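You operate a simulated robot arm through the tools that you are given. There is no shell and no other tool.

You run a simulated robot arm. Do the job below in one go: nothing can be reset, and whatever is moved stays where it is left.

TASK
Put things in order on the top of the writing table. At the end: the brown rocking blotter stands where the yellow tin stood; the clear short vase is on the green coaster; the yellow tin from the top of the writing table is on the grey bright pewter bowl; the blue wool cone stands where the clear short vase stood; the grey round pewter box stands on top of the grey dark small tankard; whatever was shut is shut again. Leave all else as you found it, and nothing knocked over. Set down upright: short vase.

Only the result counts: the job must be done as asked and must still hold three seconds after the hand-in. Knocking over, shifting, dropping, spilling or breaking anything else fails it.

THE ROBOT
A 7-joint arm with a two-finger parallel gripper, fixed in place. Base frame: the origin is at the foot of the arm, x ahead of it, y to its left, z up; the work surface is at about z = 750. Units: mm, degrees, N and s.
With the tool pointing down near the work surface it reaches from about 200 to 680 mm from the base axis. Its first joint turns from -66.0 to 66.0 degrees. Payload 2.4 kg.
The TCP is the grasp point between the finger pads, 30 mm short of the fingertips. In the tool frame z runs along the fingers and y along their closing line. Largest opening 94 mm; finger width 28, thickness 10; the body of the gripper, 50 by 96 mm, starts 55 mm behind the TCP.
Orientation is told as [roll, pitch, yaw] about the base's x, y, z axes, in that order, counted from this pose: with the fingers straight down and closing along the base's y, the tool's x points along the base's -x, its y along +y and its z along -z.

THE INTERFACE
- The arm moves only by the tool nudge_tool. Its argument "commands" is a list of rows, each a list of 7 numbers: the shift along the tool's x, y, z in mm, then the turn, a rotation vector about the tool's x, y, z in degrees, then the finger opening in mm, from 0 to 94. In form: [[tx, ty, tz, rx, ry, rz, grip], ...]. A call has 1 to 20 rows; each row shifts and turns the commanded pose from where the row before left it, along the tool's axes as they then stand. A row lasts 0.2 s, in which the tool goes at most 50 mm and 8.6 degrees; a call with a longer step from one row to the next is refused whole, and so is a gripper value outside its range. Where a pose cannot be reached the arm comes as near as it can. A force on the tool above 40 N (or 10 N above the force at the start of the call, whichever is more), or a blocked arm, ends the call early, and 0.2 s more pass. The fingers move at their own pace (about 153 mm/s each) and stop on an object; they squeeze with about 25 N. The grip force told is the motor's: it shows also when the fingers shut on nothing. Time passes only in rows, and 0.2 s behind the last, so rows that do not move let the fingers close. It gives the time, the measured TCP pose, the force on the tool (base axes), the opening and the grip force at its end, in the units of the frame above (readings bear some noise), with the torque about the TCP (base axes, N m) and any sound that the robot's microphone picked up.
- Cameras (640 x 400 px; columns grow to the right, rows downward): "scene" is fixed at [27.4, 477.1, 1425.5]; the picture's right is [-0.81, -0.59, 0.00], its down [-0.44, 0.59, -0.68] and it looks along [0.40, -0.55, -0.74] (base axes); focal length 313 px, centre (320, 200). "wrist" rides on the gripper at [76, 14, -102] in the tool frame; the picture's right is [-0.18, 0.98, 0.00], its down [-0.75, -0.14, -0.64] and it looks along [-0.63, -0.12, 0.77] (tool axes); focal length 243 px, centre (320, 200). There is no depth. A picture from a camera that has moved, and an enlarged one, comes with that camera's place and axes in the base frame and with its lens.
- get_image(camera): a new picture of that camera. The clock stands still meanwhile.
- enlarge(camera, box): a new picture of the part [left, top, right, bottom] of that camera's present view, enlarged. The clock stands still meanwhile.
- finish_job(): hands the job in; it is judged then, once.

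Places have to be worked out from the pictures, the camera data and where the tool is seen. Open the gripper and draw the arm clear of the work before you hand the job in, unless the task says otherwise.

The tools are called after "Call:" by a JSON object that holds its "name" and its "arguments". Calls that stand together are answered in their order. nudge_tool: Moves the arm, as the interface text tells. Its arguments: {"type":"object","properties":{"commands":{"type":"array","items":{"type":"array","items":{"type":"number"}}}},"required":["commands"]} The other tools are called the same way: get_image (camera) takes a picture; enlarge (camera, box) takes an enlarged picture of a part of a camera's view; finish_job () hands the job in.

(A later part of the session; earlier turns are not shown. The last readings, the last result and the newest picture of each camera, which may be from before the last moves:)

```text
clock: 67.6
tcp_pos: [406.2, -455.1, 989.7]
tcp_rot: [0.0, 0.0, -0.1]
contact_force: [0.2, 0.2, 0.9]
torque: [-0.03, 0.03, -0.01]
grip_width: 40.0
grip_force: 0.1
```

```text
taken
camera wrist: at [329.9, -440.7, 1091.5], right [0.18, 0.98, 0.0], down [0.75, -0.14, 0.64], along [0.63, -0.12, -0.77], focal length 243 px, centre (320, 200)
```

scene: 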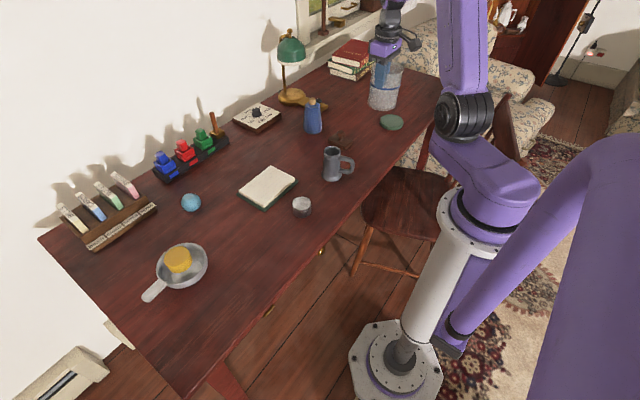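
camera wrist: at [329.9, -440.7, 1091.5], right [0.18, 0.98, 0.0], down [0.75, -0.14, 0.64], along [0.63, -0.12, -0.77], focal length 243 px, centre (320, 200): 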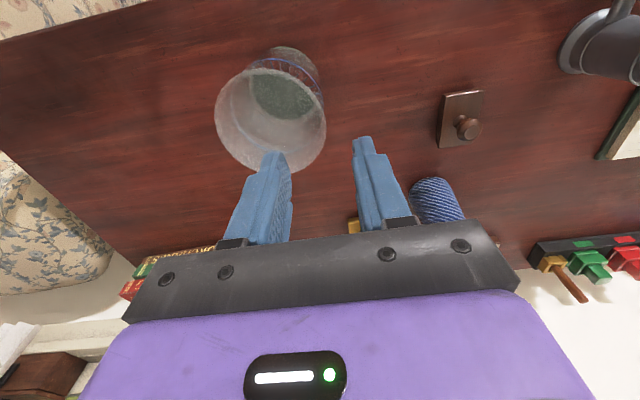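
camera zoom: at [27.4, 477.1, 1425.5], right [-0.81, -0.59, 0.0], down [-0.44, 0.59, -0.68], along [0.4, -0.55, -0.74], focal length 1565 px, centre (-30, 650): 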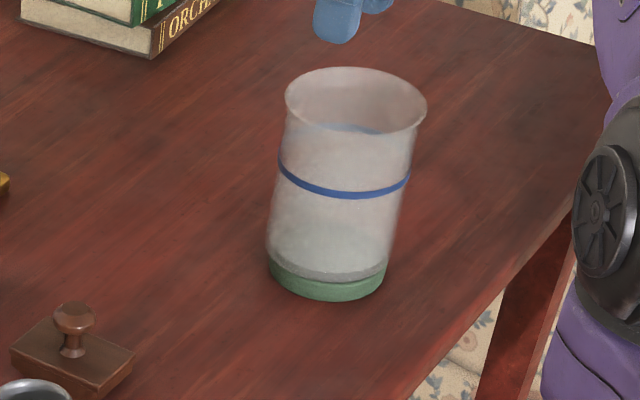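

Vase is in place. Next the wool cone near (625,-300), about 873 tall at the peg. I go to a viewing pose.

Call:
{"name": "nudge_tool", "arguments": {"commands": [[-20.8, 35, 4, 0, 0, 0, 60], [-20.8, 35, 8, 0, 0, 0, 80], [-20.8, 35, 8, 0, 0, 0, 94], [-20.8, 35, 8, 0, 0, 0, 94], [-20.8, 35, 8, 0, 0, 0, 94], [0, 0, 0, 0, 0, 0, 94]]}}

Call:
{"name": "get_image", "arguments": {"camera": "wrist"}}

Call:
{"name": "enlarge", "arguments": {"camera": "wrist", "box": [240, 110, 400, 230]}}

Call:
{"name": "enlarge", "arguments": {"camera": "scene", "box": [272, 84, 368, 144]}}

```text
clock: 69.0
tcp_pos: [508.9, -282.2, 954.8]
tcp_rot: [-0.1, -0.1, -0.1]
contact_force: [0.6, 0.0, 0.0]
torque: [-0.03, 0.0, -0.03]
grip_width: 93.9
grip_force: 0.0
```

```text
taken
camera wrist: at [431.4, -267.1, 1057.4], right [0.18, 0.98, 0.0], down [0.75, -0.14, 0.64], along [0.63, -0.12, -0.77], focal length 243 px, centre (320, 200)
```

wrist: 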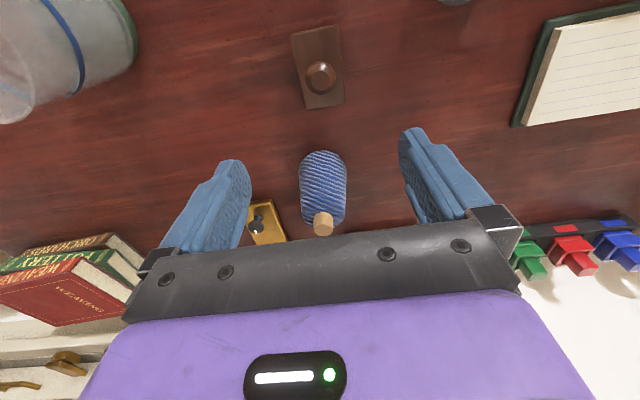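

```text
3.33 times, centred on (320, 170) of wrist
camera zoom: at [431.4, -267.1, 1057.4], right [0.18, 0.98, 0.0], down [0.75, -0.14, 0.64], along [0.63, -0.12, -0.77], focal length 809 px, centre (320, 300)
```

zoom: 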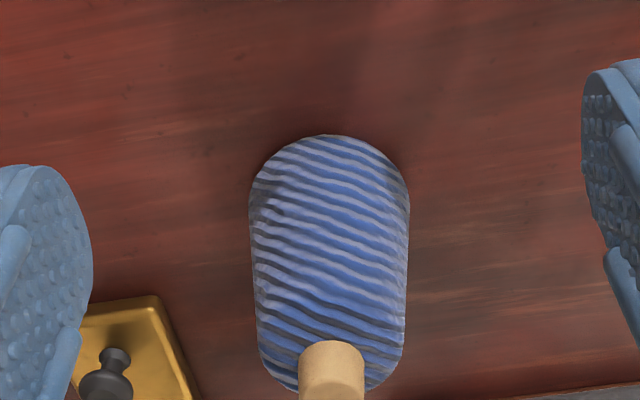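

```text
6.67 times, centred on (320, 114) of scene
camera zoom: at [27.4, 477.1, 1425.5], right [-0.81, -0.59, 0.0], down [-0.44, 0.59, -0.68], along [0.4, -0.55, -0.74], focal length 2086 px, centre (320, 773)
```

zoom: 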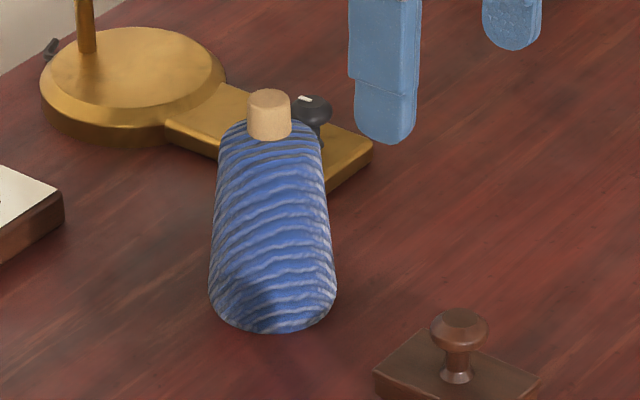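

Cone centre ≈ (624.5,-298.5), body ≈ 70→52 mm wide, peg top ≈ 873. I move above it and check that the arm reaches.

Call:
{"name": "nudge_tool", "arguments": {"commands": [[-38.5, -5.4, 5, 0, 0, 0, 94], [-38.5, -5.4, 5, 0, 0, 0, 94], [-38.6, -5.5, 10, 0, 0, 0, 94], [0, 0, 0, 0, 0, 0, 94]]}}

Call:
{"name": "get_image", "arguments": {"camera": "wrist"}}

Call:
{"name": "enlarge", "arguments": {"camera": "scene", "box": [262, 54, 390, 144]}}

```text
clock: 70.0
tcp_pos: [627.2, -303.4, 933.2]
tcp_rot: [0.0, 0.0, -0.1]
contact_force: [-0.1, 0.6, 0.3]
torque: [0.01, 0.03, -0.01]
grip_width: 94.0
grip_force: 0.0
```

```text
taken
camera wrist: at [549.0, -288.3, 1036.0], right [0.18, 0.98, 0.0], down [0.75, -0.14, 0.64], along [0.63, -0.12, -0.77], focal length 243 px, centre (320, 200)
```

wrist: 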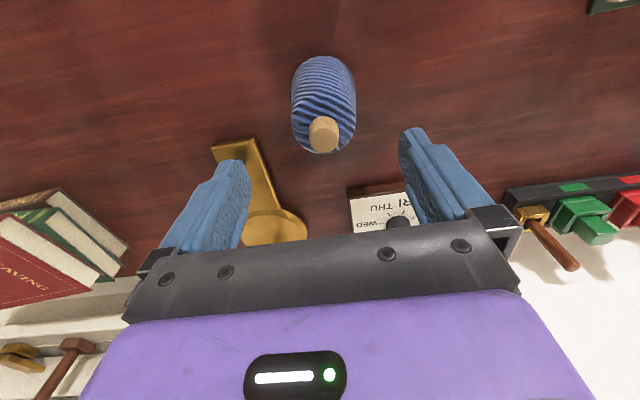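

```text
4.44 times, centred on (326, 99) of scene
camera zoom: at [27.4, 477.1, 1425.5], right [-0.81, -0.59, 0.0], down [-0.44, 0.59, -0.68], along [0.4, -0.55, -0.74], focal length 1391 px, centre (293, 649)
```

zoom: 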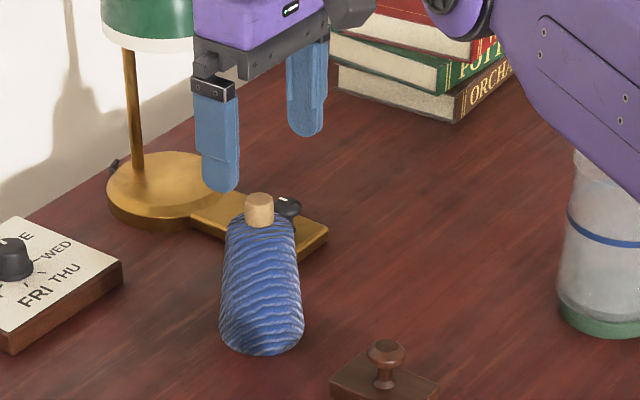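

Reach is fine. Peg confirms at ≈ (622,-299.5). I correct by a few mm and descend around the cone.

Call:
{"name": "nudge_tool", "arguments": {"commands": [[4, 3, 20, 0, 0, 0, 94], [0, 0, 30, 0, 0, 0, 94], [0, 0, 30, 0, 0, 0, 94], [0, 0, 15, 0, 0, 0, 94], [0, 0, 0, 0, 0, 0, 94]]}}

Call:
{"name": "get_image", "arguments": {"camera": "wrist"}}

Call:
{"name": "enlarge", "arguments": {"camera": "scene", "box": [262, 54, 390, 144]}}

```text
clock: 71.2
tcp_pos: [622.9, -295.4, 838.5]
tcp_rot: [0.1, 0.0, 0.0]
contact_force: [0.0, -0.4, -0.6]
torque: [-0.01, -0.03, 0.02]
grip_width: 94.0
grip_force: 0.1
```

```text
taken
camera wrist: at [545.7, -281.0, 941.8], right [0.18, 0.98, 0.0], down [0.75, -0.14, 0.64], along [0.63, -0.12, -0.77], focal length 243 px, centre (320, 200)
```

wrist: 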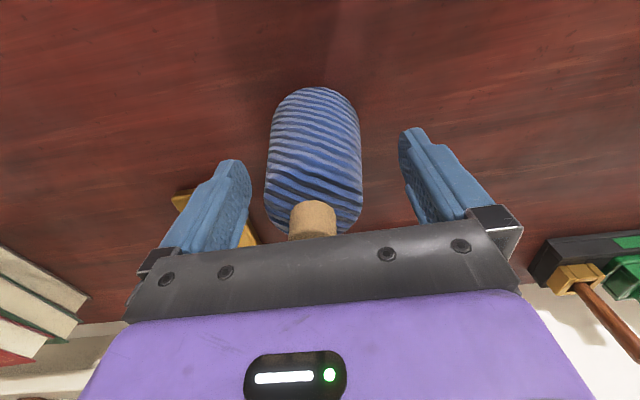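

```text
4.44 times, centred on (326, 99) of scene
camera zoom: at [27.4, 477.1, 1425.5], right [-0.81, -0.59, 0.0], down [-0.44, 0.59, -0.68], along [0.4, -0.55, -0.74], focal length 1391 px, centre (293, 649)
```

zoom: 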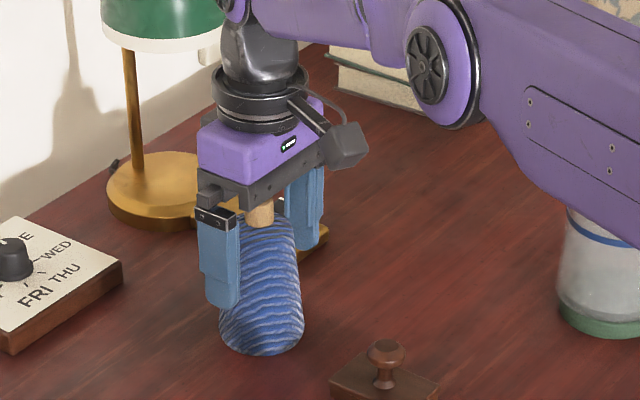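

Fingers straddle the cone, which looks ≈ 4 mm toward -y of the TCP. I correct, lower 5 mm, and close gently.

Call:
{"name": "nudge_tool", "arguments": {"commands": [[0, -4, 5, 0, 0, 0, 94], [0, 0, 0, 0, 0, 0, 80], [0, 0, 0, 0, 0, 0, 68], [0, 0, 0, 0, 0, 0, 60], [0, 0, 0, 0, 0, 0, 50], [0, 0, 0, 0, 0, 0, 35], [0, 0, 0, 0, 0, 0, 30]]}}

Call:
{"name": "get_image", "arguments": {"camera": "wrist"}}

Call:
{"name": "enlarge", "arguments": {"camera": "scene", "box": [262, 54, 390, 144]}}

```text
clock: 72.8
tcp_pos: [620.0, -298.7, 833.3]
tcp_rot: [-0.1, 0.0, -0.1]
contact_force: [-0.2, -2.0, 0.6]
torque: [-0.08, -0.03, -0.02]
grip_width: 60.2
grip_force: 25.1
```

```text
taken
camera wrist: at [543.8, -284.3, 936.5], right [0.18, 0.98, 0.0], down [0.75, -0.14, 0.64], along [0.63, -0.12, -0.77], focal length 243 px, centre (320, 200)
```

wrist: 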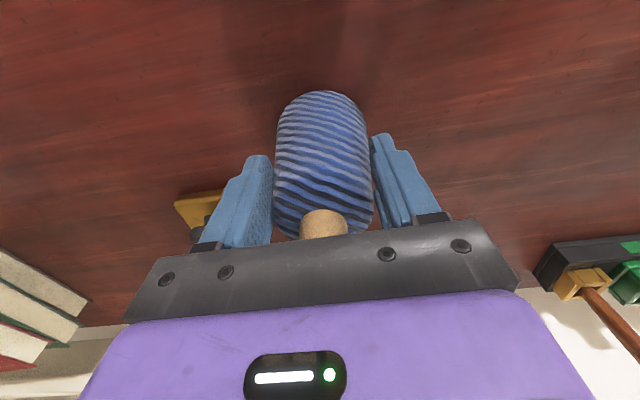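

```text
4.44 times, centred on (326, 99) of scene
camera zoom: at [27.4, 477.1, 1425.6], right [-0.81, -0.59, 0.0], down [-0.44, 0.59, -0.68], along [0.4, -0.55, -0.74], focal length 1391 px, centre (293, 649)
```

zoom: 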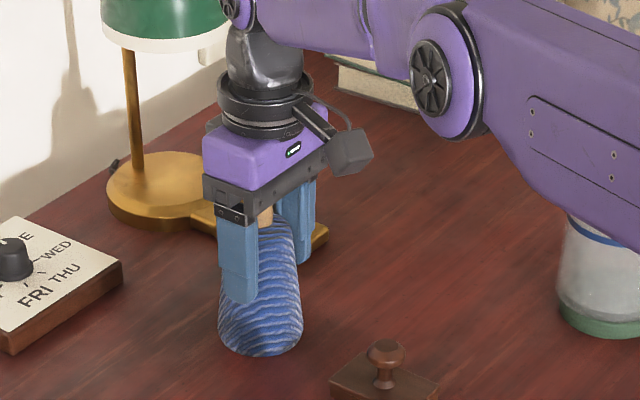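

Gripped at 60 mm width. Lift a little and check it hangs straight.

Call:
{"name": "nudge_tool", "arguments": {"commands": [[0, 0, -5, 0, 0, 0, 30], [0, 0, -10, 0, 0, 0, 30], [0, 0, -15, 0, 0, 0, 30], [0, 0, 0, 0, 0, 0, 30]]}}

Call:
{"name": "get_image", "arguments": {"camera": "wrist"}}

Call:
{"name": "enlarge", "arguments": {"camera": "scene", "box": [262, 54, 390, 144]}}

```text
clock: 73.8
tcp_pos: [621.0, -299.4, 863.7]
tcp_rot: [0.0, 0.0, 0.0]
contact_force: [-0.9, 0.1, -2.6]
torque: [0.02, 0.03, 0.0]
grip_width: 60.1
grip_force: 25.2
```

```text
taken
camera wrist: at [544.2, -285.4, 965.9], right [0.18, 0.98, 0.0], down [0.75, -0.14, 0.64], along [0.63, -0.12, -0.77], focal length 243 px, centre (320, 200)
```

wrist: 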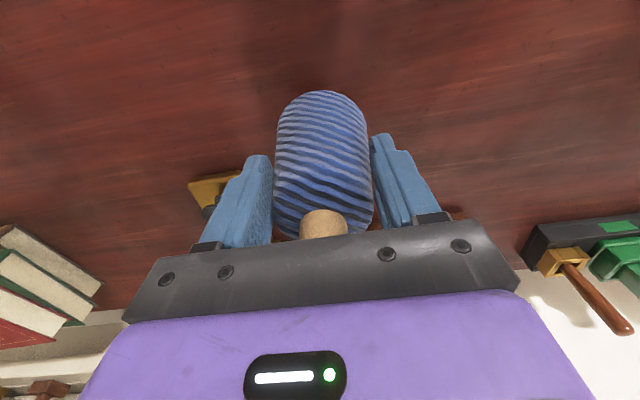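

```text
4.44 times, centred on (326, 99) of scene
camera zoom: at [27.4, 477.1, 1425.6], right [-0.81, -0.59, 0.0], down [-0.44, 0.59, -0.68], along [0.4, -0.55, -0.74], focal length 1391 px, centre (293, 649)
```

zoom: 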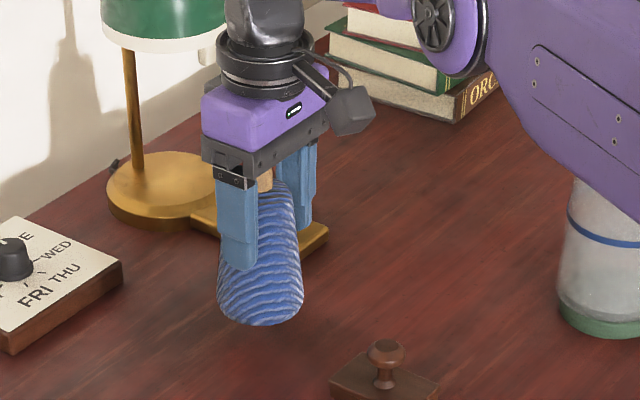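

Held straight. I raise it and carry it to the vase's former place (446,182).

Call:
{"name": "nudge_tool", "arguments": {"commands": [[5, 0, -35, 0, 0, 0, 30], [5, 0, -40, 0, 0, 0, 30], [5, 0, -40, 0, 0, 0, 30], [13.6, 40, -6, 0, 0, 0, 30], [13.6, 40, 0, 0, 0, 0, 30], [13.6, 40, 0, 0, 0, 0, 30], [13.6, 40, 0, 0, 0, 0, 30], [13.6, 40, 0, 0, 0, 0, 30], [13.6, 40, 0, 0, 0, 0, 30], [13.6, 40, 0, 0, 0, 0, 30], [13.6, 40, 0, 0, 0, 0, 30], [13.6, 40, 0, 0, 0, 0, 30], [13.6, 40, 0, 0, 0, 0, 30], [13.6, 40, 0, 0, 0, 0, 30], [13.6, 41, 0, 0, 0, 0, 30], [0, 0, 0, 0, 0, 0, 30]]}}

Call:
{"name": "get_image", "arguments": {"camera": "wrist"}}

Call:
{"name": "enlarge", "arguments": {"camera": "scene", "box": [198, 152, 310, 262]}}

```text
clock: 77.2
tcp_pos: [443.7, 178.9, 981.9]
tcp_rot: [0.0, -0.1, -0.1]
contact_force: [0.2, 0.5, -2.6]
torque: [-0.02, 0.0, 0.03]
grip_width: 59.9
grip_force: 25.1
```

```text
taken
camera wrist: at [366.3, 192.5, 1085.3], right [0.18, 0.98, 0.0], down [0.75, -0.14, 0.64], along [0.63, -0.12, -0.77], focal length 243 px, centre (320, 200)
```

wrist: 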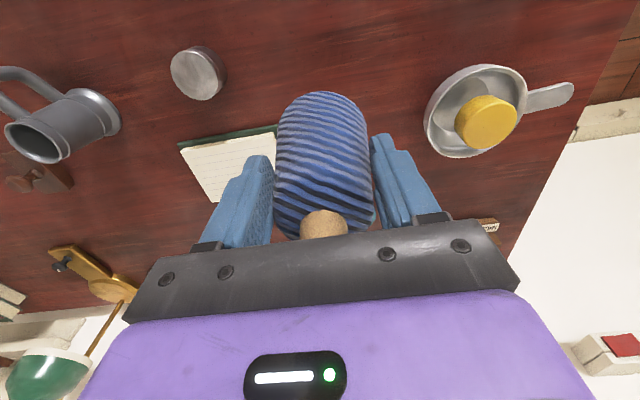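

```text
3.64 times, centred on (254, 207) of scene
camera zoom: at [27.4, 477.2, 1425.5], right [-0.81, -0.59, 0.0], down [-0.44, 0.59, -0.68], along [0.4, -0.55, -0.74], focal length 1138 px, centre (560, 174)
```

zoom: 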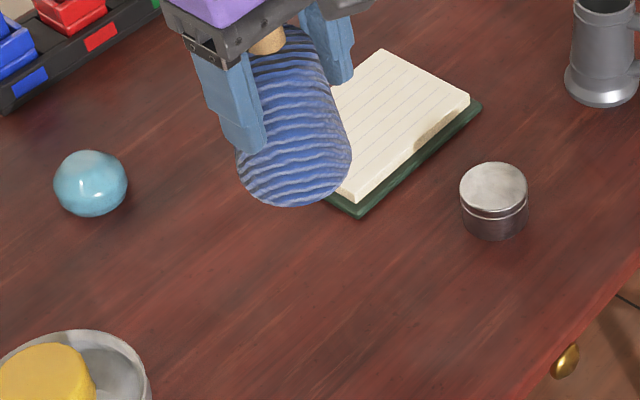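

Over the target. Lowering with a small y correction.

Call:
{"name": "nudge_tool", "arguments": {"commands": [[1, 2.5, 40, 0, 0, 0, 30], [0, 0, 40, 0, 0, 0, 30], [0, 0, 35, 0, 0, 0, 30], [0, 0, 17, 0, 0, 0, 30], [0, 0, 6, 0, 0, 0, 30], [0, 0, 0, 0, 0, 0, 30]]}}

Call:
{"name": "enlarge", "arguments": {"camera": "scene", "box": [198, 172, 310, 262]}}

```text
clock: 78.6
tcp_pos: [443.5, 183.9, 843.0]
tcp_rot: [0.0, -0.1, 0.0]
contact_force: [0.2, -0.2, -2.5]
torque: [0.0, 0.08, 0.03]
grip_width: 60.0
grip_force: 24.8
```

```text
4.44 times, centred on (254, 217) of scene
camera zoom: at [27.4, 477.1, 1425.5], right [-0.81, -0.59, 0.0], down [-0.44, 0.59, -0.68], along [0.4, -0.55, -0.74], focal length 1391 px, centre (613, 124)
```

zoom: 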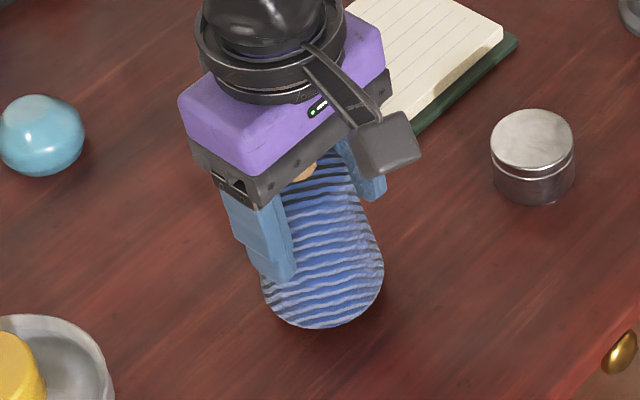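

Scene comparison suggests the cone is ~3–4 mm off the vase's old spot; I nudge (-3,-2) and lower in small steps.

Call:
{"name": "nudge_tool", "arguments": {"commands": [[3, -2, 2, 0, 0, 0, 30], [0, 0, 2, 0, 0, 0, 30], [0, 0, 1, 0, 0, 0, 30], [0, 0, 0, 0, 0, 0, 30]]}}

Call:
{"name": "nudge_tool", "arguments": {"commands": [[0, 0, 1, 0, 0, 0, 30], [0, 0, 1, 0, 0, 0, 30], [0, 0, 0, 0, 0, 0, 30]]}}

Call:
{"name": "nudge_tool", "arguments": {"commands": [[0, 0, 1, 0, 0, 0, 30], [0, 0, 0, 0, 0, 0, 30]]}}

Call:
{"name": "nudge_tool", "arguments": {"commands": [[0, 0, 1, 0, 0, 0, 30], [0, 0, 0, 0, 0, 0, 30]]}}

```text
clock: 79.6
tcp_pos: [440.5, 181.8, 839.3]
tcp_rot: [0.0, 0.0, 0.1]
contact_force: [-0.7, 0.4, -1.8]
torque: [0.02, 0.03, 0.02]
grip_width: 59.9
grip_force: 25.3
```

```text
clock: 80.4
tcp_pos: [439.6, 181.5, 838.9]
tcp_rot: [0.0, 0.0, 0.0]
contact_force: [-1.0, -0.7, -3.3]
torque: [-0.05, 0.01, 0.01]
grip_width: 60.2
grip_force: 25.2
```

```text
clock: 81.0
tcp_pos: [440.5, 181.7, 839.8]
tcp_rot: [0.0, 0.0, -0.1]
contact_force: [-0.7, -0.3, -2.3]
torque: [-0.02, 0.0, 0.01]
grip_width: 60.0
grip_force: 25.1
```

```text
clock: 81.6
tcp_pos: [440.3, 181.2, 838.0]
tcp_rot: [-0.1, 0.0, 0.0]
contact_force: [-0.8, 0.2, -2.1]
torque: [0.0, -0.02, 0.0]
grip_width: 59.9
grip_force: 24.5
```

Not in contact yet; continuing down.

Call:
{"name": "nudge_tool", "arguments": {"commands": [[0, 0, 1, 0, 0, 0, 30], [0, 0, 0, 0, 0, 0, 30]]}}

Call:
{"name": "nudge_tool", "arguments": {"commands": [[0, 0, 1, 0, 0, 0, 30], [0, 0, 0, 0, 0, 0, 30]]}}

Call:
{"name": "nudge_tool", "arguments": {"commands": [[0, 0, 1, 0, 0, 0, 30], [0, 0, 0, 0, 0, 0, 30]]}}

Call:
{"name": "nudge_tool", "arguments": {"commands": [[0, 0, 1, 0, 0, 0, 30], [0, 0, 0, 0, 0, 0, 30]]}}

```text
clock: 82.2
tcp_pos: [439.4, 182.9, 834.9]
tcp_rot: [0.0, -0.1, -0.1]
contact_force: [0.6, -0.3, -1.7]
torque: [-0.01, 0.0, 0.01]
grip_width: 60.0
grip_force: 25.3
```

```text
clock: 82.8
tcp_pos: [438.8, 181.9, 834.0]
tcp_rot: [0.1, 0.0, 0.0]
contact_force: [-0.4, 0.1, -2.3]
torque: [-0.01, 0.02, 0.0]
grip_width: 59.9
grip_force: 24.9
```

```text
clock: 83.4
tcp_pos: [440.2, 182.1, 833.7]
tcp_rot: [0.0, 0.0, 0.0]
contact_force: [-2.4, -1.1, 7.2]
torque: [-0.09, 0.02, 0.0]
grip_width: 60.2
grip_force: 25.0
```

```text
clock: 83.9
tcp_pos: [438.6, 182.8, 834.8]
tcp_rot: [-0.1, 0.0, 0.1]
contact_force: [-5.0, -1.1, 10.3]
torque: [-0.01, -0.04, -0.05]
grip_width: 60.0
grip_force: 24.7
stopped in row 2: the force on the tool passed its limit at 42 N (the readings are from after the stop); the commanded pose is now the measured one
```

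The cone is standing on the table. Opening the gripper gradually.

Call:
{"name": "nudge_tool", "arguments": {"commands": [[0, 0, 0, 0, 0, 0, 62], [0, 0, 0, 0, 0, 0, 66], [0, 0, 0, 0, 0, 0, 75], [0, 0, 0, 0, 0, 0, 88], [0, 0, 0, 0, 0, 0, 94]]}}

Call:
{"name": "get_image", "arguments": {"camera": "wrist"}}

Call:
{"name": "enlarge", "arguments": {"camera": "scene", "box": [198, 172, 310, 262]}}

```text
clock: 85.1
tcp_pos: [439.6, 181.6, 833.7]
tcp_rot: [0.0, -0.1, 0.0]
contact_force: [-0.4, 0.2, -0.6]
torque: [0.02, 0.03, 0.01]
grip_width: 93.9
grip_force: 0.1
```

```text
taken
camera wrist: at [362.4, 196.6, 936.5], right [0.18, 0.98, 0.0], down [0.75, -0.14, 0.64], along [0.63, -0.12, -0.77], focal length 243 px, centre (320, 200)
```

wrist: 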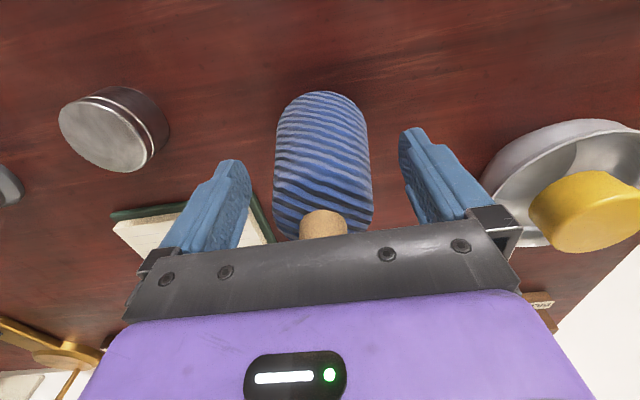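

```text
4.44 times, centred on (254, 217) of scene
camera zoom: at [27.4, 477.1, 1425.5], right [-0.81, -0.59, 0.0], down [-0.44, 0.59, -0.68], along [0.4, -0.55, -0.74], focal length 1391 px, centre (613, 124)
```

zoom: 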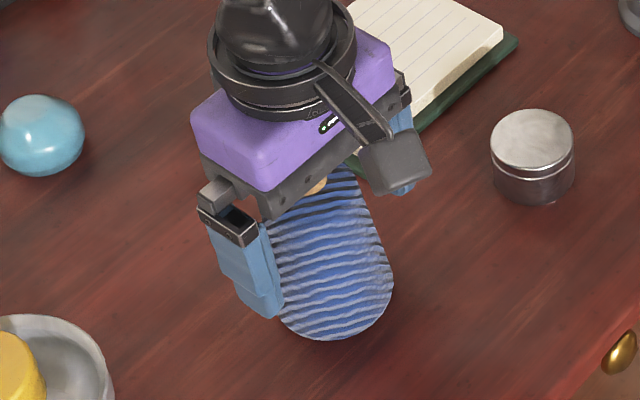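

Cone stands at the vase's old place. I lift off and move to view the pewter box.

Call:
{"name": "nudge_tool", "arguments": {"commands": [[0, 0, -15, 0, 0, 0, 94], [0, 0, -40, 0, 0, 0, 94], [0, 0, -45, 0, 0, 0, 94], [0, 0, -20, 0, 0, 0, 94], [30, -31, 10, 0, 0, 0, 94], [30, -31, 15, 0, 0, 0, 94], [30, -31, 15, 0, 0, 0, 94], [30, -31, 15, 0, 0, 0, 94], [0, 0, 0, 0, 0, 0, 94]]}}

Call:
{"name": "get_image", "arguments": {"camera": "wrist"}}

Call:
{"name": "enlarge", "arguments": {"camera": "wrist", "box": [240, 120, 400, 240]}}

Call:
{"name": "enlarge", "arguments": {"camera": "scene", "box": [230, 130, 374, 250]}}

```text
clock: 87.1
tcp_pos: [320.1, 51.7, 896.6]
tcp_rot: [0.0, 0.0, -0.1]
contact_force: [0.1, -0.1, -0.2]
torque: [-0.01, -0.01, -0.01]
grip_width: 94.3
grip_force: 0.1
```

```text
taken
camera wrist: at [242.8, 66.8, 999.0], right [0.18, 0.98, 0.0], down [0.75, -0.14, 0.64], along [0.63, -0.12, -0.77], focal length 243 px, centre (320, 200)
```

wrist: 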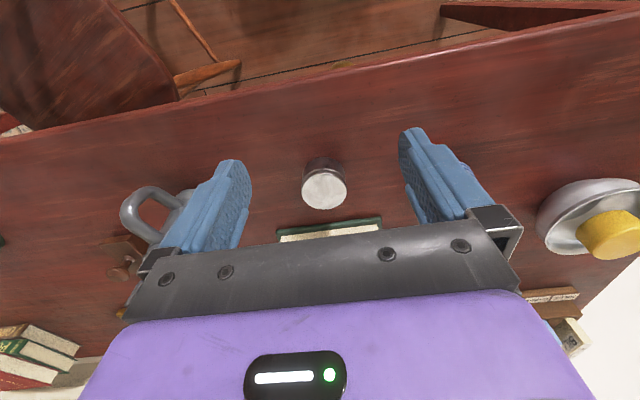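

```text
3.33 times, centred on (320, 180) of wrist
camera zoom: at [242.8, 66.8, 999.0], right [0.18, 0.98, 0.0], down [0.75, -0.14, 0.64], along [0.63, -0.12, -0.77], focal length 809 px, centre (320, 267)
```

zoom: 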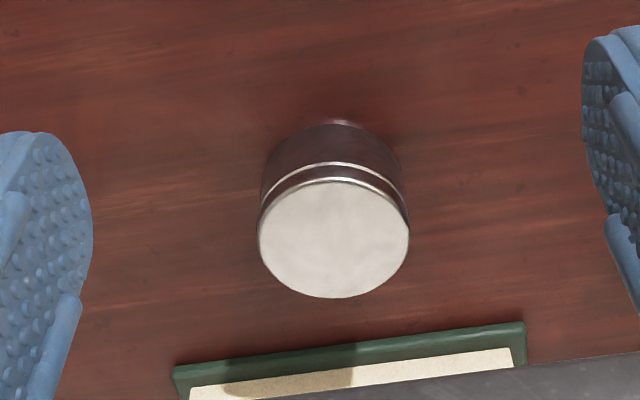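

```text
3.33 times, centred on (302, 190) of scene
camera zoom: at [27.4, 477.1, 1425.6], right [-0.81, -0.59, 0.0], down [-0.44, 0.59, -0.68], along [0.4, -0.55, -0.74], focal length 1043 px, centre (380, 233)
```

zoom: 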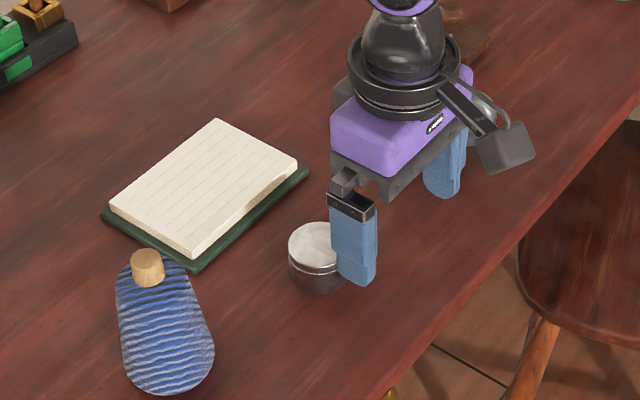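

Box: centre ≈ (408,40), diameter ≈ 51, top z ≈ 786. Before grasping it, I take a good look at the tankard top where it must go.

Call:
{"name": "nudge_tool", "arguments": {"commands": [[-3.5, -42, -15.8, 0, 0, 0, 94], [-3.5, -42, -15.8, 0, 0, 0, 94], [-3.5, -42, -15.8, 0, 0, 0, 94], [-3.5, -43, -15.8, 0, 0, 0, 94], [0, 0, 0, 0, 0, 0, 94]]}}

Call:
{"name": "get_image", "arguments": {"camera": "wrist"}}

Call:
{"name": "enlarge", "arguments": {"camera": "wrist", "box": [240, 110, 400, 230]}}

Call:
{"name": "enlarge", "arguments": {"camera": "scene", "box": [302, 136, 374, 191]}}

```text
clock: 88.3
tcp_pos: [333.9, -111.9, 959.6]
tcp_rot: [0.0, 0.0, 0.1]
contact_force: [0.8, -1.2, -0.2]
torque: [0.0, -0.01, -0.02]
grip_width: 94.1
grip_force: 0.0
```

```text
taken
camera wrist: at [256.6, -98.5, 1061.9], right [0.18, 0.98, 0.0], down [0.75, -0.14, 0.64], along [0.63, -0.12, -0.77], focal length 243 px, centre (320, 200)
```

wrist: 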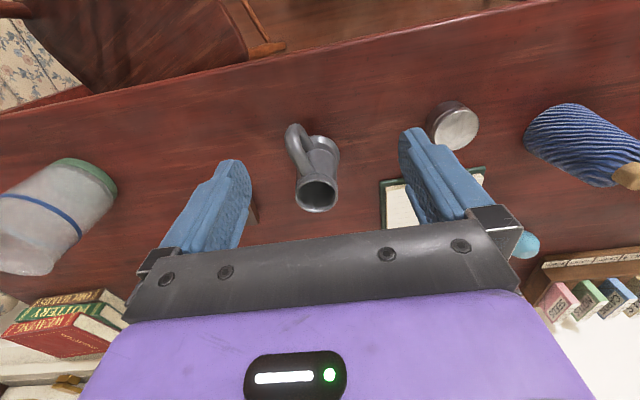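

```text
3.33 times, centred on (320, 170) of wrist
camera zoom: at [256.6, -98.5, 1061.9], right [0.18, 0.98, 0.0], down [0.75, -0.14, 0.64], along [0.63, -0.12, -0.77], focal length 809 px, centre (320, 300)
```

zoom: 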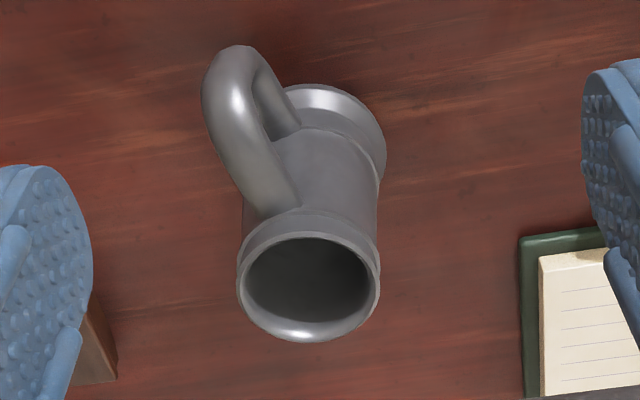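

```text
7.27 times, centred on (338, 164) of scene
camera zoom: at [27.4, 477.1, 1425.5], right [-0.81, -0.59, 0.0], down [-0.44, 0.59, -0.68], along [0.4, -0.55, -0.74], focal length 2276 px, centre (189, 466)
```

zoom: 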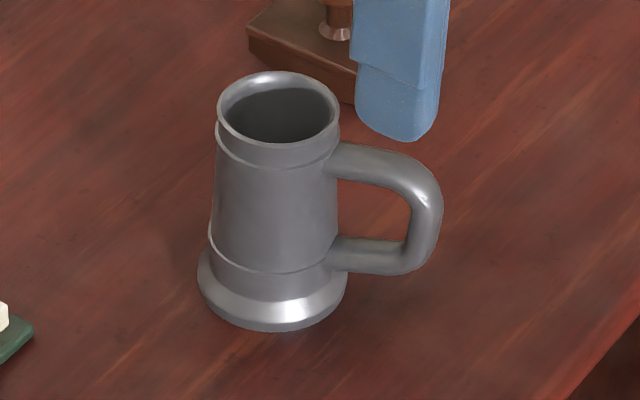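

Both cameras agree: tankard rim centre ≈ (426,-133), z ≈ 847, rim ≈ 49 mm. Now I go over the box and check alignment.

Call:
{"name": "nudge_tool", "arguments": {"commands": [[-14.8, 30.4, 12, 0, 0, 0, 94], [-14.8, 30.4, 18, 0, 0, 0, 94], [-14.8, 30.4, 20, 0, 0, 0, 94], [-14.8, 30.4, 20, 0, 0, 0, 94], [-14.8, 30.4, 20, 0, 0, 0, 94], [0, 0, 20, 0, 0, 0, 94], [0, 0, 0, 0, 0, 0, 94]]}}

Call:
{"name": "get_image", "arguments": {"camera": "wrist"}}

```text
clock: 89.9
tcp_pos: [407.6, 41.2, 855.5]
tcp_rot: [0.1, 0.0, 0.0]
contact_force: [-0.3, -1.4, 0.8]
torque: [0.03, 0.05, 0.01]
grip_width: 94.0
grip_force: 0.0
```

```text
taken
camera wrist: at [330.9, 55.4, 957.3], right [0.18, 0.98, 0.0], down [0.75, -0.14, 0.64], along [0.63, -0.12, -0.77], focal length 243 px, centre (320, 200)
```

wrist: 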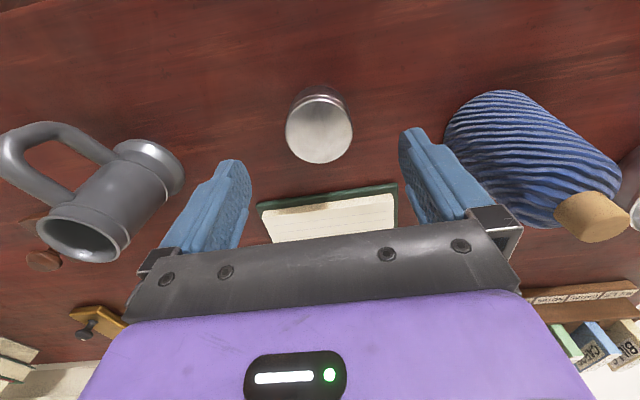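

Aligned within ~2 mm. Descend around the box.

Call:
{"name": "nudge_tool", "arguments": {"commands": [[1.5, 0, 25, 0, 0, 0, 94], [0, 0, 25, 0, 0, 0, 94], [0, 0, 14, 0, 0, 0, 94], [0, 0, 5, 0, 0, 0, 94], [0, 0, 0, 0, 0, 0, 94]]}}

Call:
{"name": "get_image", "arguments": {"camera": "wrist"}}

Call:
{"name": "enlarge", "arguments": {"camera": "scene", "box": [254, 162, 350, 222]}}

```text
clock: 91.1
tcp_pos: [405.2, 41.4, 782.3]
tcp_rot: [0.0, 0.0, 0.1]
contact_force: [0.4, 0.4, 0.8]
torque: [0.02, 0.03, 0.01]
grip_width: 93.9
grip_force: 0.1
```

```text
taken
camera wrist: at [329.1, 56.0, 885.3], right [0.18, 0.98, 0.0], down [0.75, -0.14, 0.64], along [0.63, -0.12, -0.77], focal length 243 px, centre (320, 200)
```

wrist: 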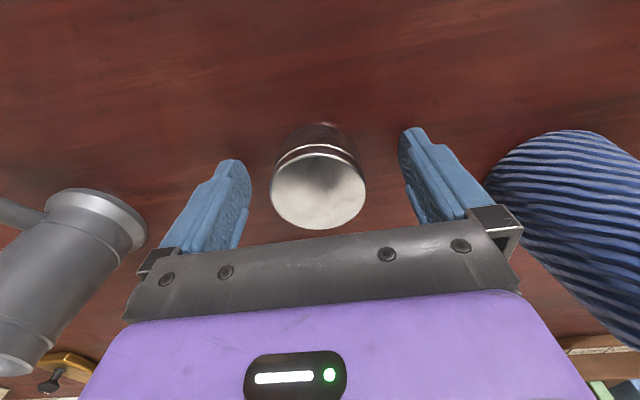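

```text
6.67 times, centred on (302, 192) of scene
camera zoom: at [27.4, 477.1, 1425.5], right [-0.81, -0.59, 0.0], down [-0.44, 0.59, -0.68], along [0.4, -0.55, -0.74], focal length 2086 px, centre (440, 253)
```

zoom: 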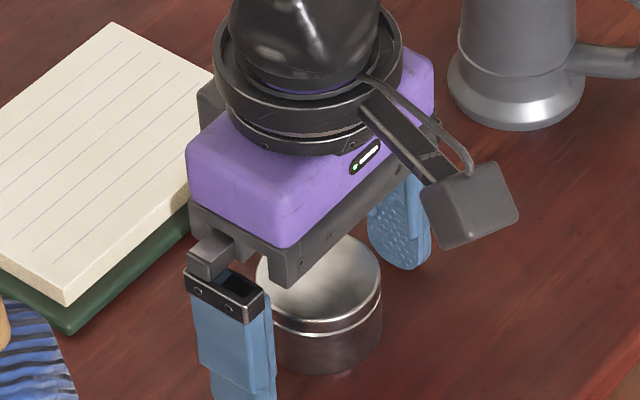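

The tips are near the table; I raise 2 mm and close on the box.

Call:
{"name": "nudge_tool", "arguments": {"commands": [[0, 0, -2, 0, 0, 0, 94], [0, 0, 0, 0, 0, 0, 80], [0, 0, 0, 0, 0, 0, 65], [0, 0, 0, 0, 0, 0, 55], [0, 0, 0, 0, 0, 0, 45], [0, 0, 0, 0, 0, 0, 25], [0, 0, 0, 0, 0, 0, 25]]}}

Call:
{"name": "get_image", "arguments": {"camera": "wrist"}}

```text
clock: 92.7
tcp_pos: [406.7, 41.6, 786.7]
tcp_rot: [0.0, 0.0, 0.1]
contact_force: [0.4, -0.8, 2.0]
torque: [0.01, 0.0, -0.02]
grip_width: 53.1
grip_force: 25.3
```

```text
taken
camera wrist: at [329.1, 55.9, 887.5], right [0.18, 0.98, 0.0], down [0.75, -0.14, 0.64], along [0.63, -0.12, -0.77], focal length 243 px, centre (320, 200)
```

wrist: 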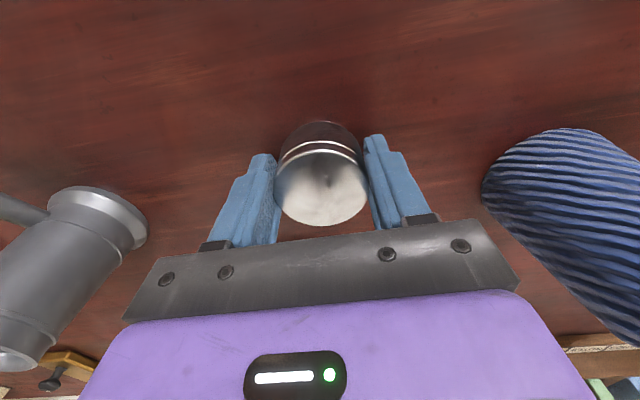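

Box gripped (53 mm). Lift slightly and check that lid and body come together.

Call:
{"name": "nudge_tool", "arguments": {"commands": [[0, 0, -5, 0, 0, 0, 25], [0, 0, -12, 0, 0, 0, 25], [0, 0, -20, 0, 0, 0, 25], [0, 0, 0, 0, 0, 0, 25]]}}

Call:
{"name": "get_image", "arguments": {"camera": "wrist"}}

Call:
{"name": "enlarge", "arguments": {"camera": "scene", "box": [254, 162, 350, 222]}}

```text
clock: 93.7
tcp_pos: [405.6, 41.9, 820.5]
tcp_rot: [0.0, 0.0, 0.1]
contact_force: [-0.3, 0.3, -1.6]
torque: [-0.01, 0.02, -0.01]
grip_width: 53.0
grip_force: 24.8
```

```text
taken
camera wrist: at [328.0, 56.6, 924.1], right [0.18, 0.98, 0.0], down [0.75, -0.14, 0.64], along [0.63, -0.12, -0.77], focal length 243 px, centre (320, 200)
```

wrist: 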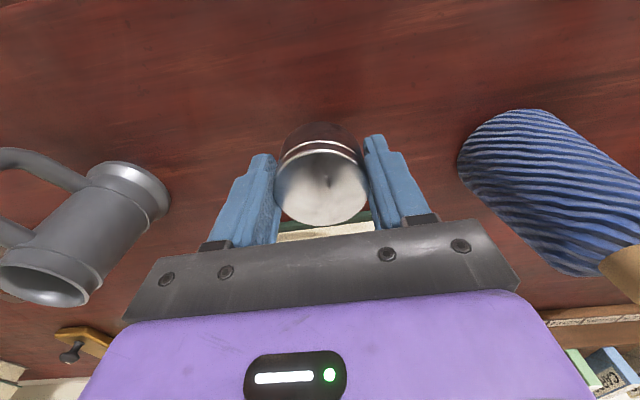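

```text
6.67 times, centred on (302, 192) of scene
camera zoom: at [27.4, 477.1, 1425.5], right [-0.81, -0.59, 0.0], down [-0.44, 0.59, -0.68], along [0.4, -0.55, -0.74], focal length 2086 px, centre (440, 253)
```

zoom: 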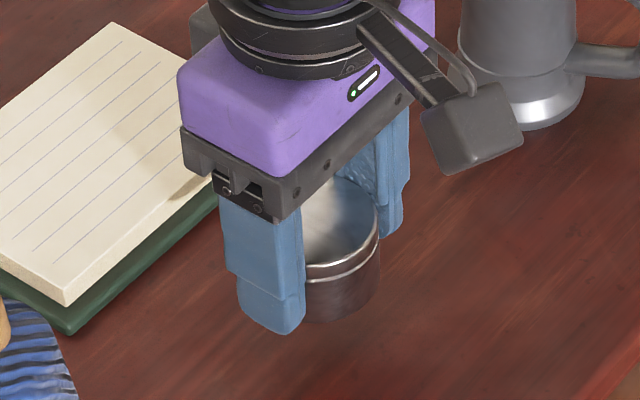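

Whole box lifted together. Raise it above the tankard's height and move over the tankard.

Call:
{"name": "nudge_tool", "arguments": {"commands": [[0, 0, -35, 0, 0, 0, 25], [0, 0, -38, 0, 0, 0, 25], [0, 0, -30, 0, 0, 0, 25], [-5.3, -43.7, 0, 0, 0, 0, 25], [-5.3, -43.7, 0, 0, 0, 0, 25], [-5.3, -43.7, 0, 0, 0, 0, 25], [-5.3, -43.7, 0, 0, 0, 0, 25], [0, 0, 0, 0, 0, 0, 25]]}}

Call:
{"name": "get_image", "arguments": {"camera": "wrist"}}

Call:
{"name": "enlarge", "arguments": {"camera": "scene", "box": [286, 110, 382, 190]}}

```text
clock: 95.5
tcp_pos: [428.1, -134.3, 925.4]
tcp_rot: [0.0, 0.0, 0.2]
contact_force: [0.5, 0.1, -1.8]
torque: [-0.01, 0.01, 0.02]
grip_width: 52.9
grip_force: 24.5
```

```text
taken
camera wrist: at [350.6, -120.6, 1028.2], right [0.18, 0.98, 0.0], down [0.75, -0.14, 0.64], along [0.63, -0.12, -0.77], focal length 243 px, centre (320, 200)
```

wrist: 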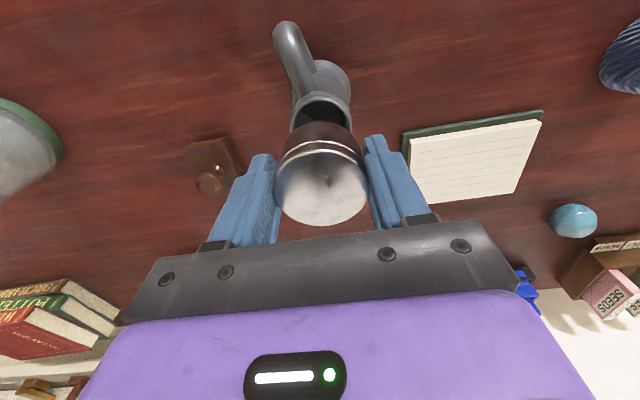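

```text
5.00 times, centred on (334, 150) of scene
camera zoom: at [27.4, 477.1, 1425.6], right [-0.81, -0.59, 0.0], down [-0.44, 0.59, -0.68], along [0.4, -0.55, -0.74], focal length 1565 px, centre (250, 450)
```

zoom: 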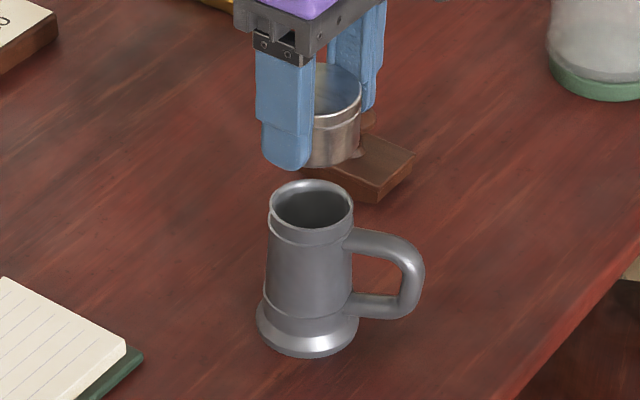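

Over the tankard. I lower to ~10 mm above the rim and check alignment.

Call:
{"name": "nudge_tool", "arguments": {"commands": [[0.5, 0.5, 15, 0, 0, 0, 25], [0, 0, 12, 0, 0, 0, 25], [0, 0, 4, 0, 0, 0, 25], [0, 0, 0, 0, 0, 0, 25]]}}

Call:
{"name": "enlarge", "arguments": {"camera": "scene", "box": [302, 126, 366, 166]}}

Call:
{"name": "enlarge", "arguments": {"camera": "wrist", "box": [240, 70, 400, 190]}}

```text
clock: 96.5
tcp_pos: [426.4, -132.8, 893.8]
tcp_rot: [0.0, 0.0, 0.0]
contact_force: [-1.0, 0.1, -2.5]
torque: [-0.07, 0.02, 0.01]
grip_width: 53.2
grip_force: 24.5
```

```text
10.00 times, centred on (334, 146) of scene
camera zoom: at [27.4, 477.1, 1425.5], right [-0.81, -0.59, 0.0], down [-0.44, 0.59, -0.68], along [0.4, -0.55, -0.74], focal length 3130 px, centre (180, 740)
```

zoom: 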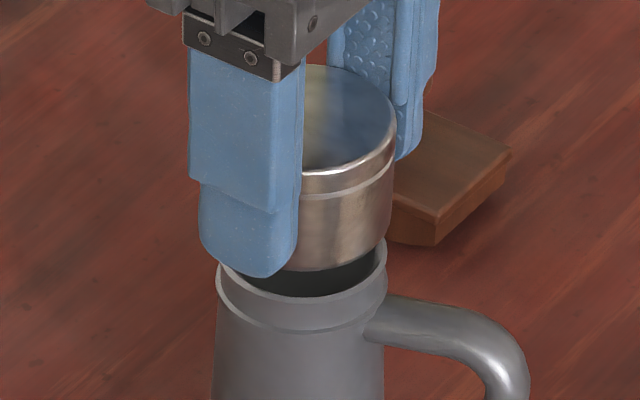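

```text
3.33 times, centred on (320, 130) of wrist
camera zoom: at [349.7, -118.2, 996.6], right [0.18, 0.98, 0.0], down [0.75, -0.14, 0.64], along [0.63, -0.12, -0.77], focal length 809 px, centre (320, 433)
```

zoom: 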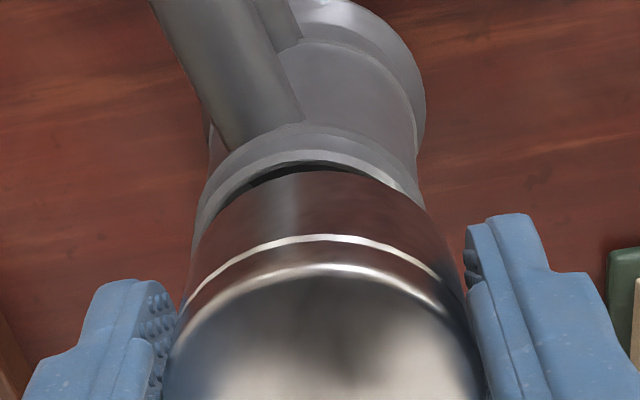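

Alignment is within ~2 mm. I shift -1.5 in x and lower in small steps.

Call:
{"name": "nudge_tool", "arguments": {"commands": [[1.5, 0, 3, 0, 0, 0, 25], [0, 0, 3, 0, 0, 0, 25], [0, 0, 0, 0, 0, 0, 25]]}}

Call:
{"name": "nudge_tool", "arguments": {"commands": [[0, 0, 1, 0, 0, 0, 25], [0, 0, 1, 0, 0, 0, 25], [0, 0, 0, 0, 0, 0, 25]]}}

Call:
{"name": "nudge_tool", "arguments": {"commands": [[0, 0, 1, 0, 0, 0, 25], [0, 0, 0, 0, 0, 0, 25]]}}

Call:
{"name": "enlarge", "arguments": {"camera": "scene", "box": [302, 126, 366, 166]}}

```text
clock: 97.3
tcp_pos: [426.1, -133.3, 889.2]
tcp_rot: [-0.1, 0.0, 0.0]
contact_force: [0.0, 0.7, -2.9]
torque: [-0.04, 0.03, 0.0]
grip_width: 52.9
grip_force: 25.2
```

```text
clock: 98.1
tcp_pos: [425.7, -131.8, 884.9]
tcp_rot: [0.1, 0.0, 0.1]
contact_force: [0.7, 0.6, -2.6]
torque: [0.03, 0.03, -0.04]
grip_width: 53.0
grip_force: 25.6
```

```text
clock: 98.7
tcp_pos: [425.3, -133.0, 884.7]
tcp_rot: [0.0, 0.0, 0.1]
contact_force: [-0.7, 0.1, -3.7]
torque: [-0.01, 0.02, 0.0]
grip_width: 52.9
grip_force: 24.3
```

```text
10.00 times, centred on (334, 146) of scene
camera zoom: at [27.4, 477.1, 1425.6], right [-0.81, -0.59, 0.0], down [-0.44, 0.59, -0.68], along [0.4, -0.55, -0.74], focal length 3130 px, centre (180, 740)
```

zoom: 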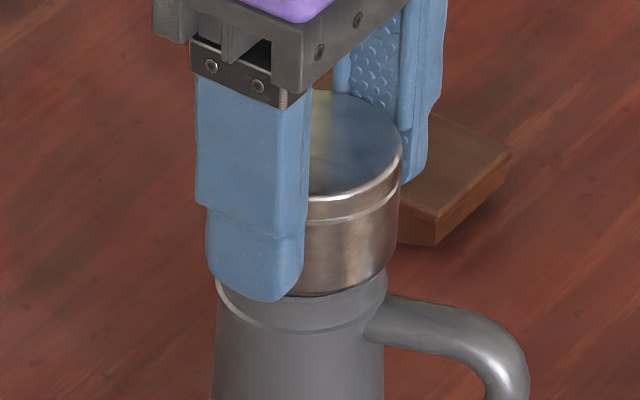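

Almost touching; alignment fine (≈1 mm). Continue with 1 mm steps to contact.

Call:
{"name": "nudge_tool", "arguments": {"commands": [[-0.8, 0.3, 0.7, 0, 0, 0, 25], [0, 0, 0, 0, 0, 0, 25]]}}

Call:
{"name": "nudge_tool", "arguments": {"commands": [[0, 0, 0.7, 0, 0, 0, 25], [0, 0, 0, 0, 0, 0, 25]]}}

Call:
{"name": "nudge_tool", "arguments": {"commands": [[0, 0, 0.7, 0, 0, 0, 25], [0, 0, 0, 0, 0, 0, 25]]}}

```text
clock: 99.3
tcp_pos: [425.0, -133.3, 885.0]
tcp_rot: [-0.1, 0.0, 0.1]
contact_force: [0.4, -0.2, -1.9]
torque: [-0.02, 0.01, 0.01]
grip_width: 52.8
grip_force: 24.7
```

```text
clock: 99.9
tcp_pos: [426.6, -132.9, 884.4]
tcp_rot: [0.0, 0.0, 0.0]
contact_force: [-0.3, 0.0, -2.3]
torque: [0.01, 0.01, -0.02]
grip_width: 52.7
grip_force: 25.0
```

```text
clock: 100.5
tcp_pos: [426.7, -133.7, 883.0]
tcp_rot: [0.0, 0.0, 0.1]
contact_force: [0.8, 0.3, -3.1]
torque: [-0.01, -0.01, 0.03]
grip_width: 52.8
grip_force: 24.6
```

No contact yet; a few more small steps.

Call:
{"name": "nudge_tool", "arguments": {"commands": [[0, 0, 0.7, 0, 0, 0, 25], [0, 0, 0, 0, 0, 0, 25]]}}

Call:
{"name": "nudge_tool", "arguments": {"commands": [[0, 0, 0.7, 0, 0, 0, 25], [0, 0, 0, 0, 0, 0, 25]]}}

Call:
{"name": "nudge_tool", "arguments": {"commands": [[0, 0, 0.5, 0, 0, 0, 25], [0, 0, 0, 0, 0, 0, 25]]}}

Call:
{"name": "enlarge", "arguments": {"camera": "scene", "box": [302, 126, 366, 166]}}

```text
clock: 101.1
tcp_pos: [426.2, -132.0, 882.1]
tcp_rot: [0.0, 0.0, 0.1]
contact_force: [-0.8, -0.2, -2.2]
torque: [-0.03, 0.03, 0.02]
grip_width: 52.5
grip_force: 25.2
```

```text
clock: 101.7
tcp_pos: [426.2, -131.9, 881.7]
tcp_rot: [0.0, 0.0, 0.1]
contact_force: [0.6, -0.2, -2.5]
torque: [0.0, 0.0, -0.03]
grip_width: 52.3
grip_force: 24.4
```

```text
clock: 102.3
tcp_pos: [426.4, -132.0, 880.5]
tcp_rot: [0.0, 0.1, 0.1]
contact_force: [-0.6, 0.3, -1.4]
torque: [0.01, 0.03, -0.02]
grip_width: 52.5
grip_force: 24.8
```

```text
10.00 times, centred on (334, 146) of scene
camera zoom: at [27.4, 477.1, 1425.6], right [-0.81, -0.59, 0.0], down [-0.44, 0.59, -0.68], along [0.4, -0.55, -0.74], focal length 3130 px, centre (180, 740)
```

zoom: 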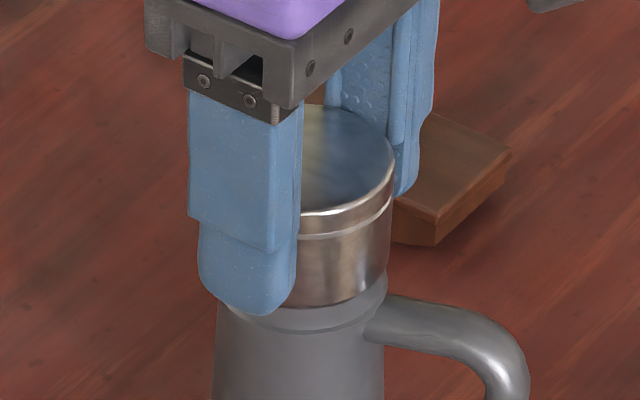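

Still no support force; lowering in half-millimetre steps.

Call:
{"name": "nudge_tool", "arguments": {"commands": [[0, 0, 0.6, 0, 0, 0, 25], [0, 0, 0, 0, 0, 0, 25]]}}

Call:
{"name": "nudge_tool", "arguments": {"commands": [[0, 0, 0.6, 0, 0, 0, 25], [0, 0, 0, 0, 0, 0, 25]]}}

Call:
{"name": "nudge_tool", "arguments": {"commands": [[0, 0, 0.6, 0, 0, 0, 25], [0, 0, 0, 0, 0, 0, 25]]}}

Call:
{"name": "enlarge", "arguments": {"camera": "wrist", "box": [240, 70, 400, 190]}}

```text
clock: 102.9
tcp_pos: [426.6, -132.0, 879.7]
tcp_rot: [0.1, 0.0, 0.2]
contact_force: [0.1, 0.1, -2.4]
torque: [0.01, -0.01, 0.02]
grip_width: 52.3
grip_force: 25.4
```

```text
clock: 103.5
tcp_pos: [428.1, -132.7, 880.5]
tcp_rot: [0.0, 0.0, 0.1]
contact_force: [-0.9, 0.6, 1.2]
torque: [0.02, 0.03, 0.0]
grip_width: 52.1
grip_force: 24.9
```

```text
clock: 104.1
tcp_pos: [427.5, -130.9, 880.1]
tcp_rot: [-0.1, -0.2, 0.0]
contact_force: [1.4, 2.4, 9.2]
torque: [0.09, -0.07, 0.03]
grip_width: 52.1
grip_force: 24.8
```

```text
3.33 times, centred on (320, 130) of wrist
camera zoom: at [350.4, -118.2, 982.3], right [0.18, 0.98, 0.0], down [0.75, -0.14, 0.64], along [0.63, -0.12, -0.76], focal length 809 px, centre (320, 433)
```

zoom: 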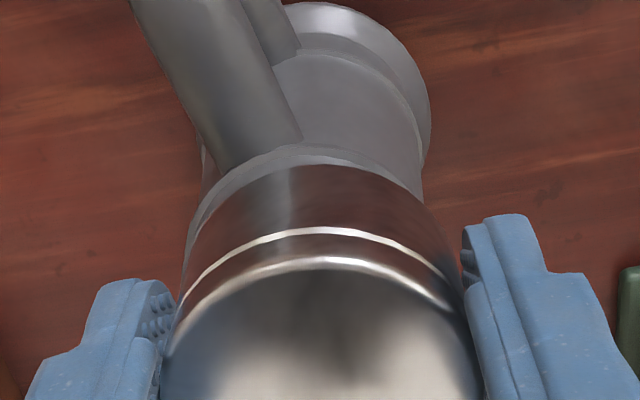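

Contact: the box is resting on the tankard (+9 N). I ease up slightly and open gradually.

Call:
{"name": "nudge_tool", "arguments": {"commands": [[0, 0, -0.4, 0, 0, 0, 25], [0, 0, 0, 0, 0, 0, 54], [0, 0, 0, 0, 0, 0, 57], [0, 0, 0, 0, 0, 0, 62], [0, 0, 0, 0, 0, 0, 70], [0, 0, 0, 0, 0, 0, 76]]}}

Call:
{"name": "enlarge", "arguments": {"camera": "scene", "box": [302, 126, 366, 166]}}

Call:
{"name": "enlarge", "arguments": {"camera": "wrist", "box": [240, 70, 400, 190]}}

```text
clock: 105.5
tcp_pos: [427.4, -134.1, 880.5]
tcp_rot: [0.0, 0.0, 0.0]
contact_force: [0.4, -0.2, -0.3]
torque: [0.0, 0.01, 0.0]
grip_width: 76.1
grip_force: 0.2
```

```text
10.00 times, centred on (334, 146) of scene
camera zoom: at [27.4, 477.1, 1425.5], right [-0.81, -0.59, 0.0], down [-0.44, 0.59, -0.68], along [0.4, -0.55, -0.74], focal length 3130 px, centre (180, 740)
```

zoom: 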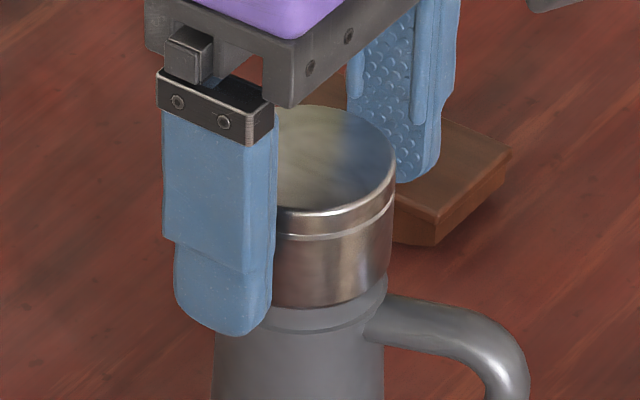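

```text
3.33 times, centred on (320, 130) of wrist
camera zoom: at [350.1, -118.3, 982.8], right [0.18, 0.98, 0.0], down [0.75, -0.14, 0.64], along [0.63, -0.12, -0.77], focal length 809 px, centre (320, 433)
```

zoom: 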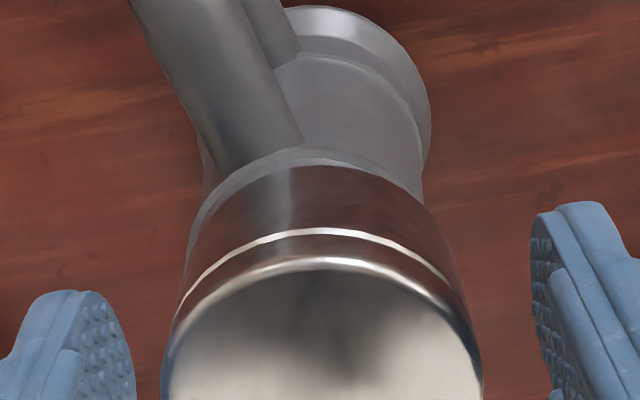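

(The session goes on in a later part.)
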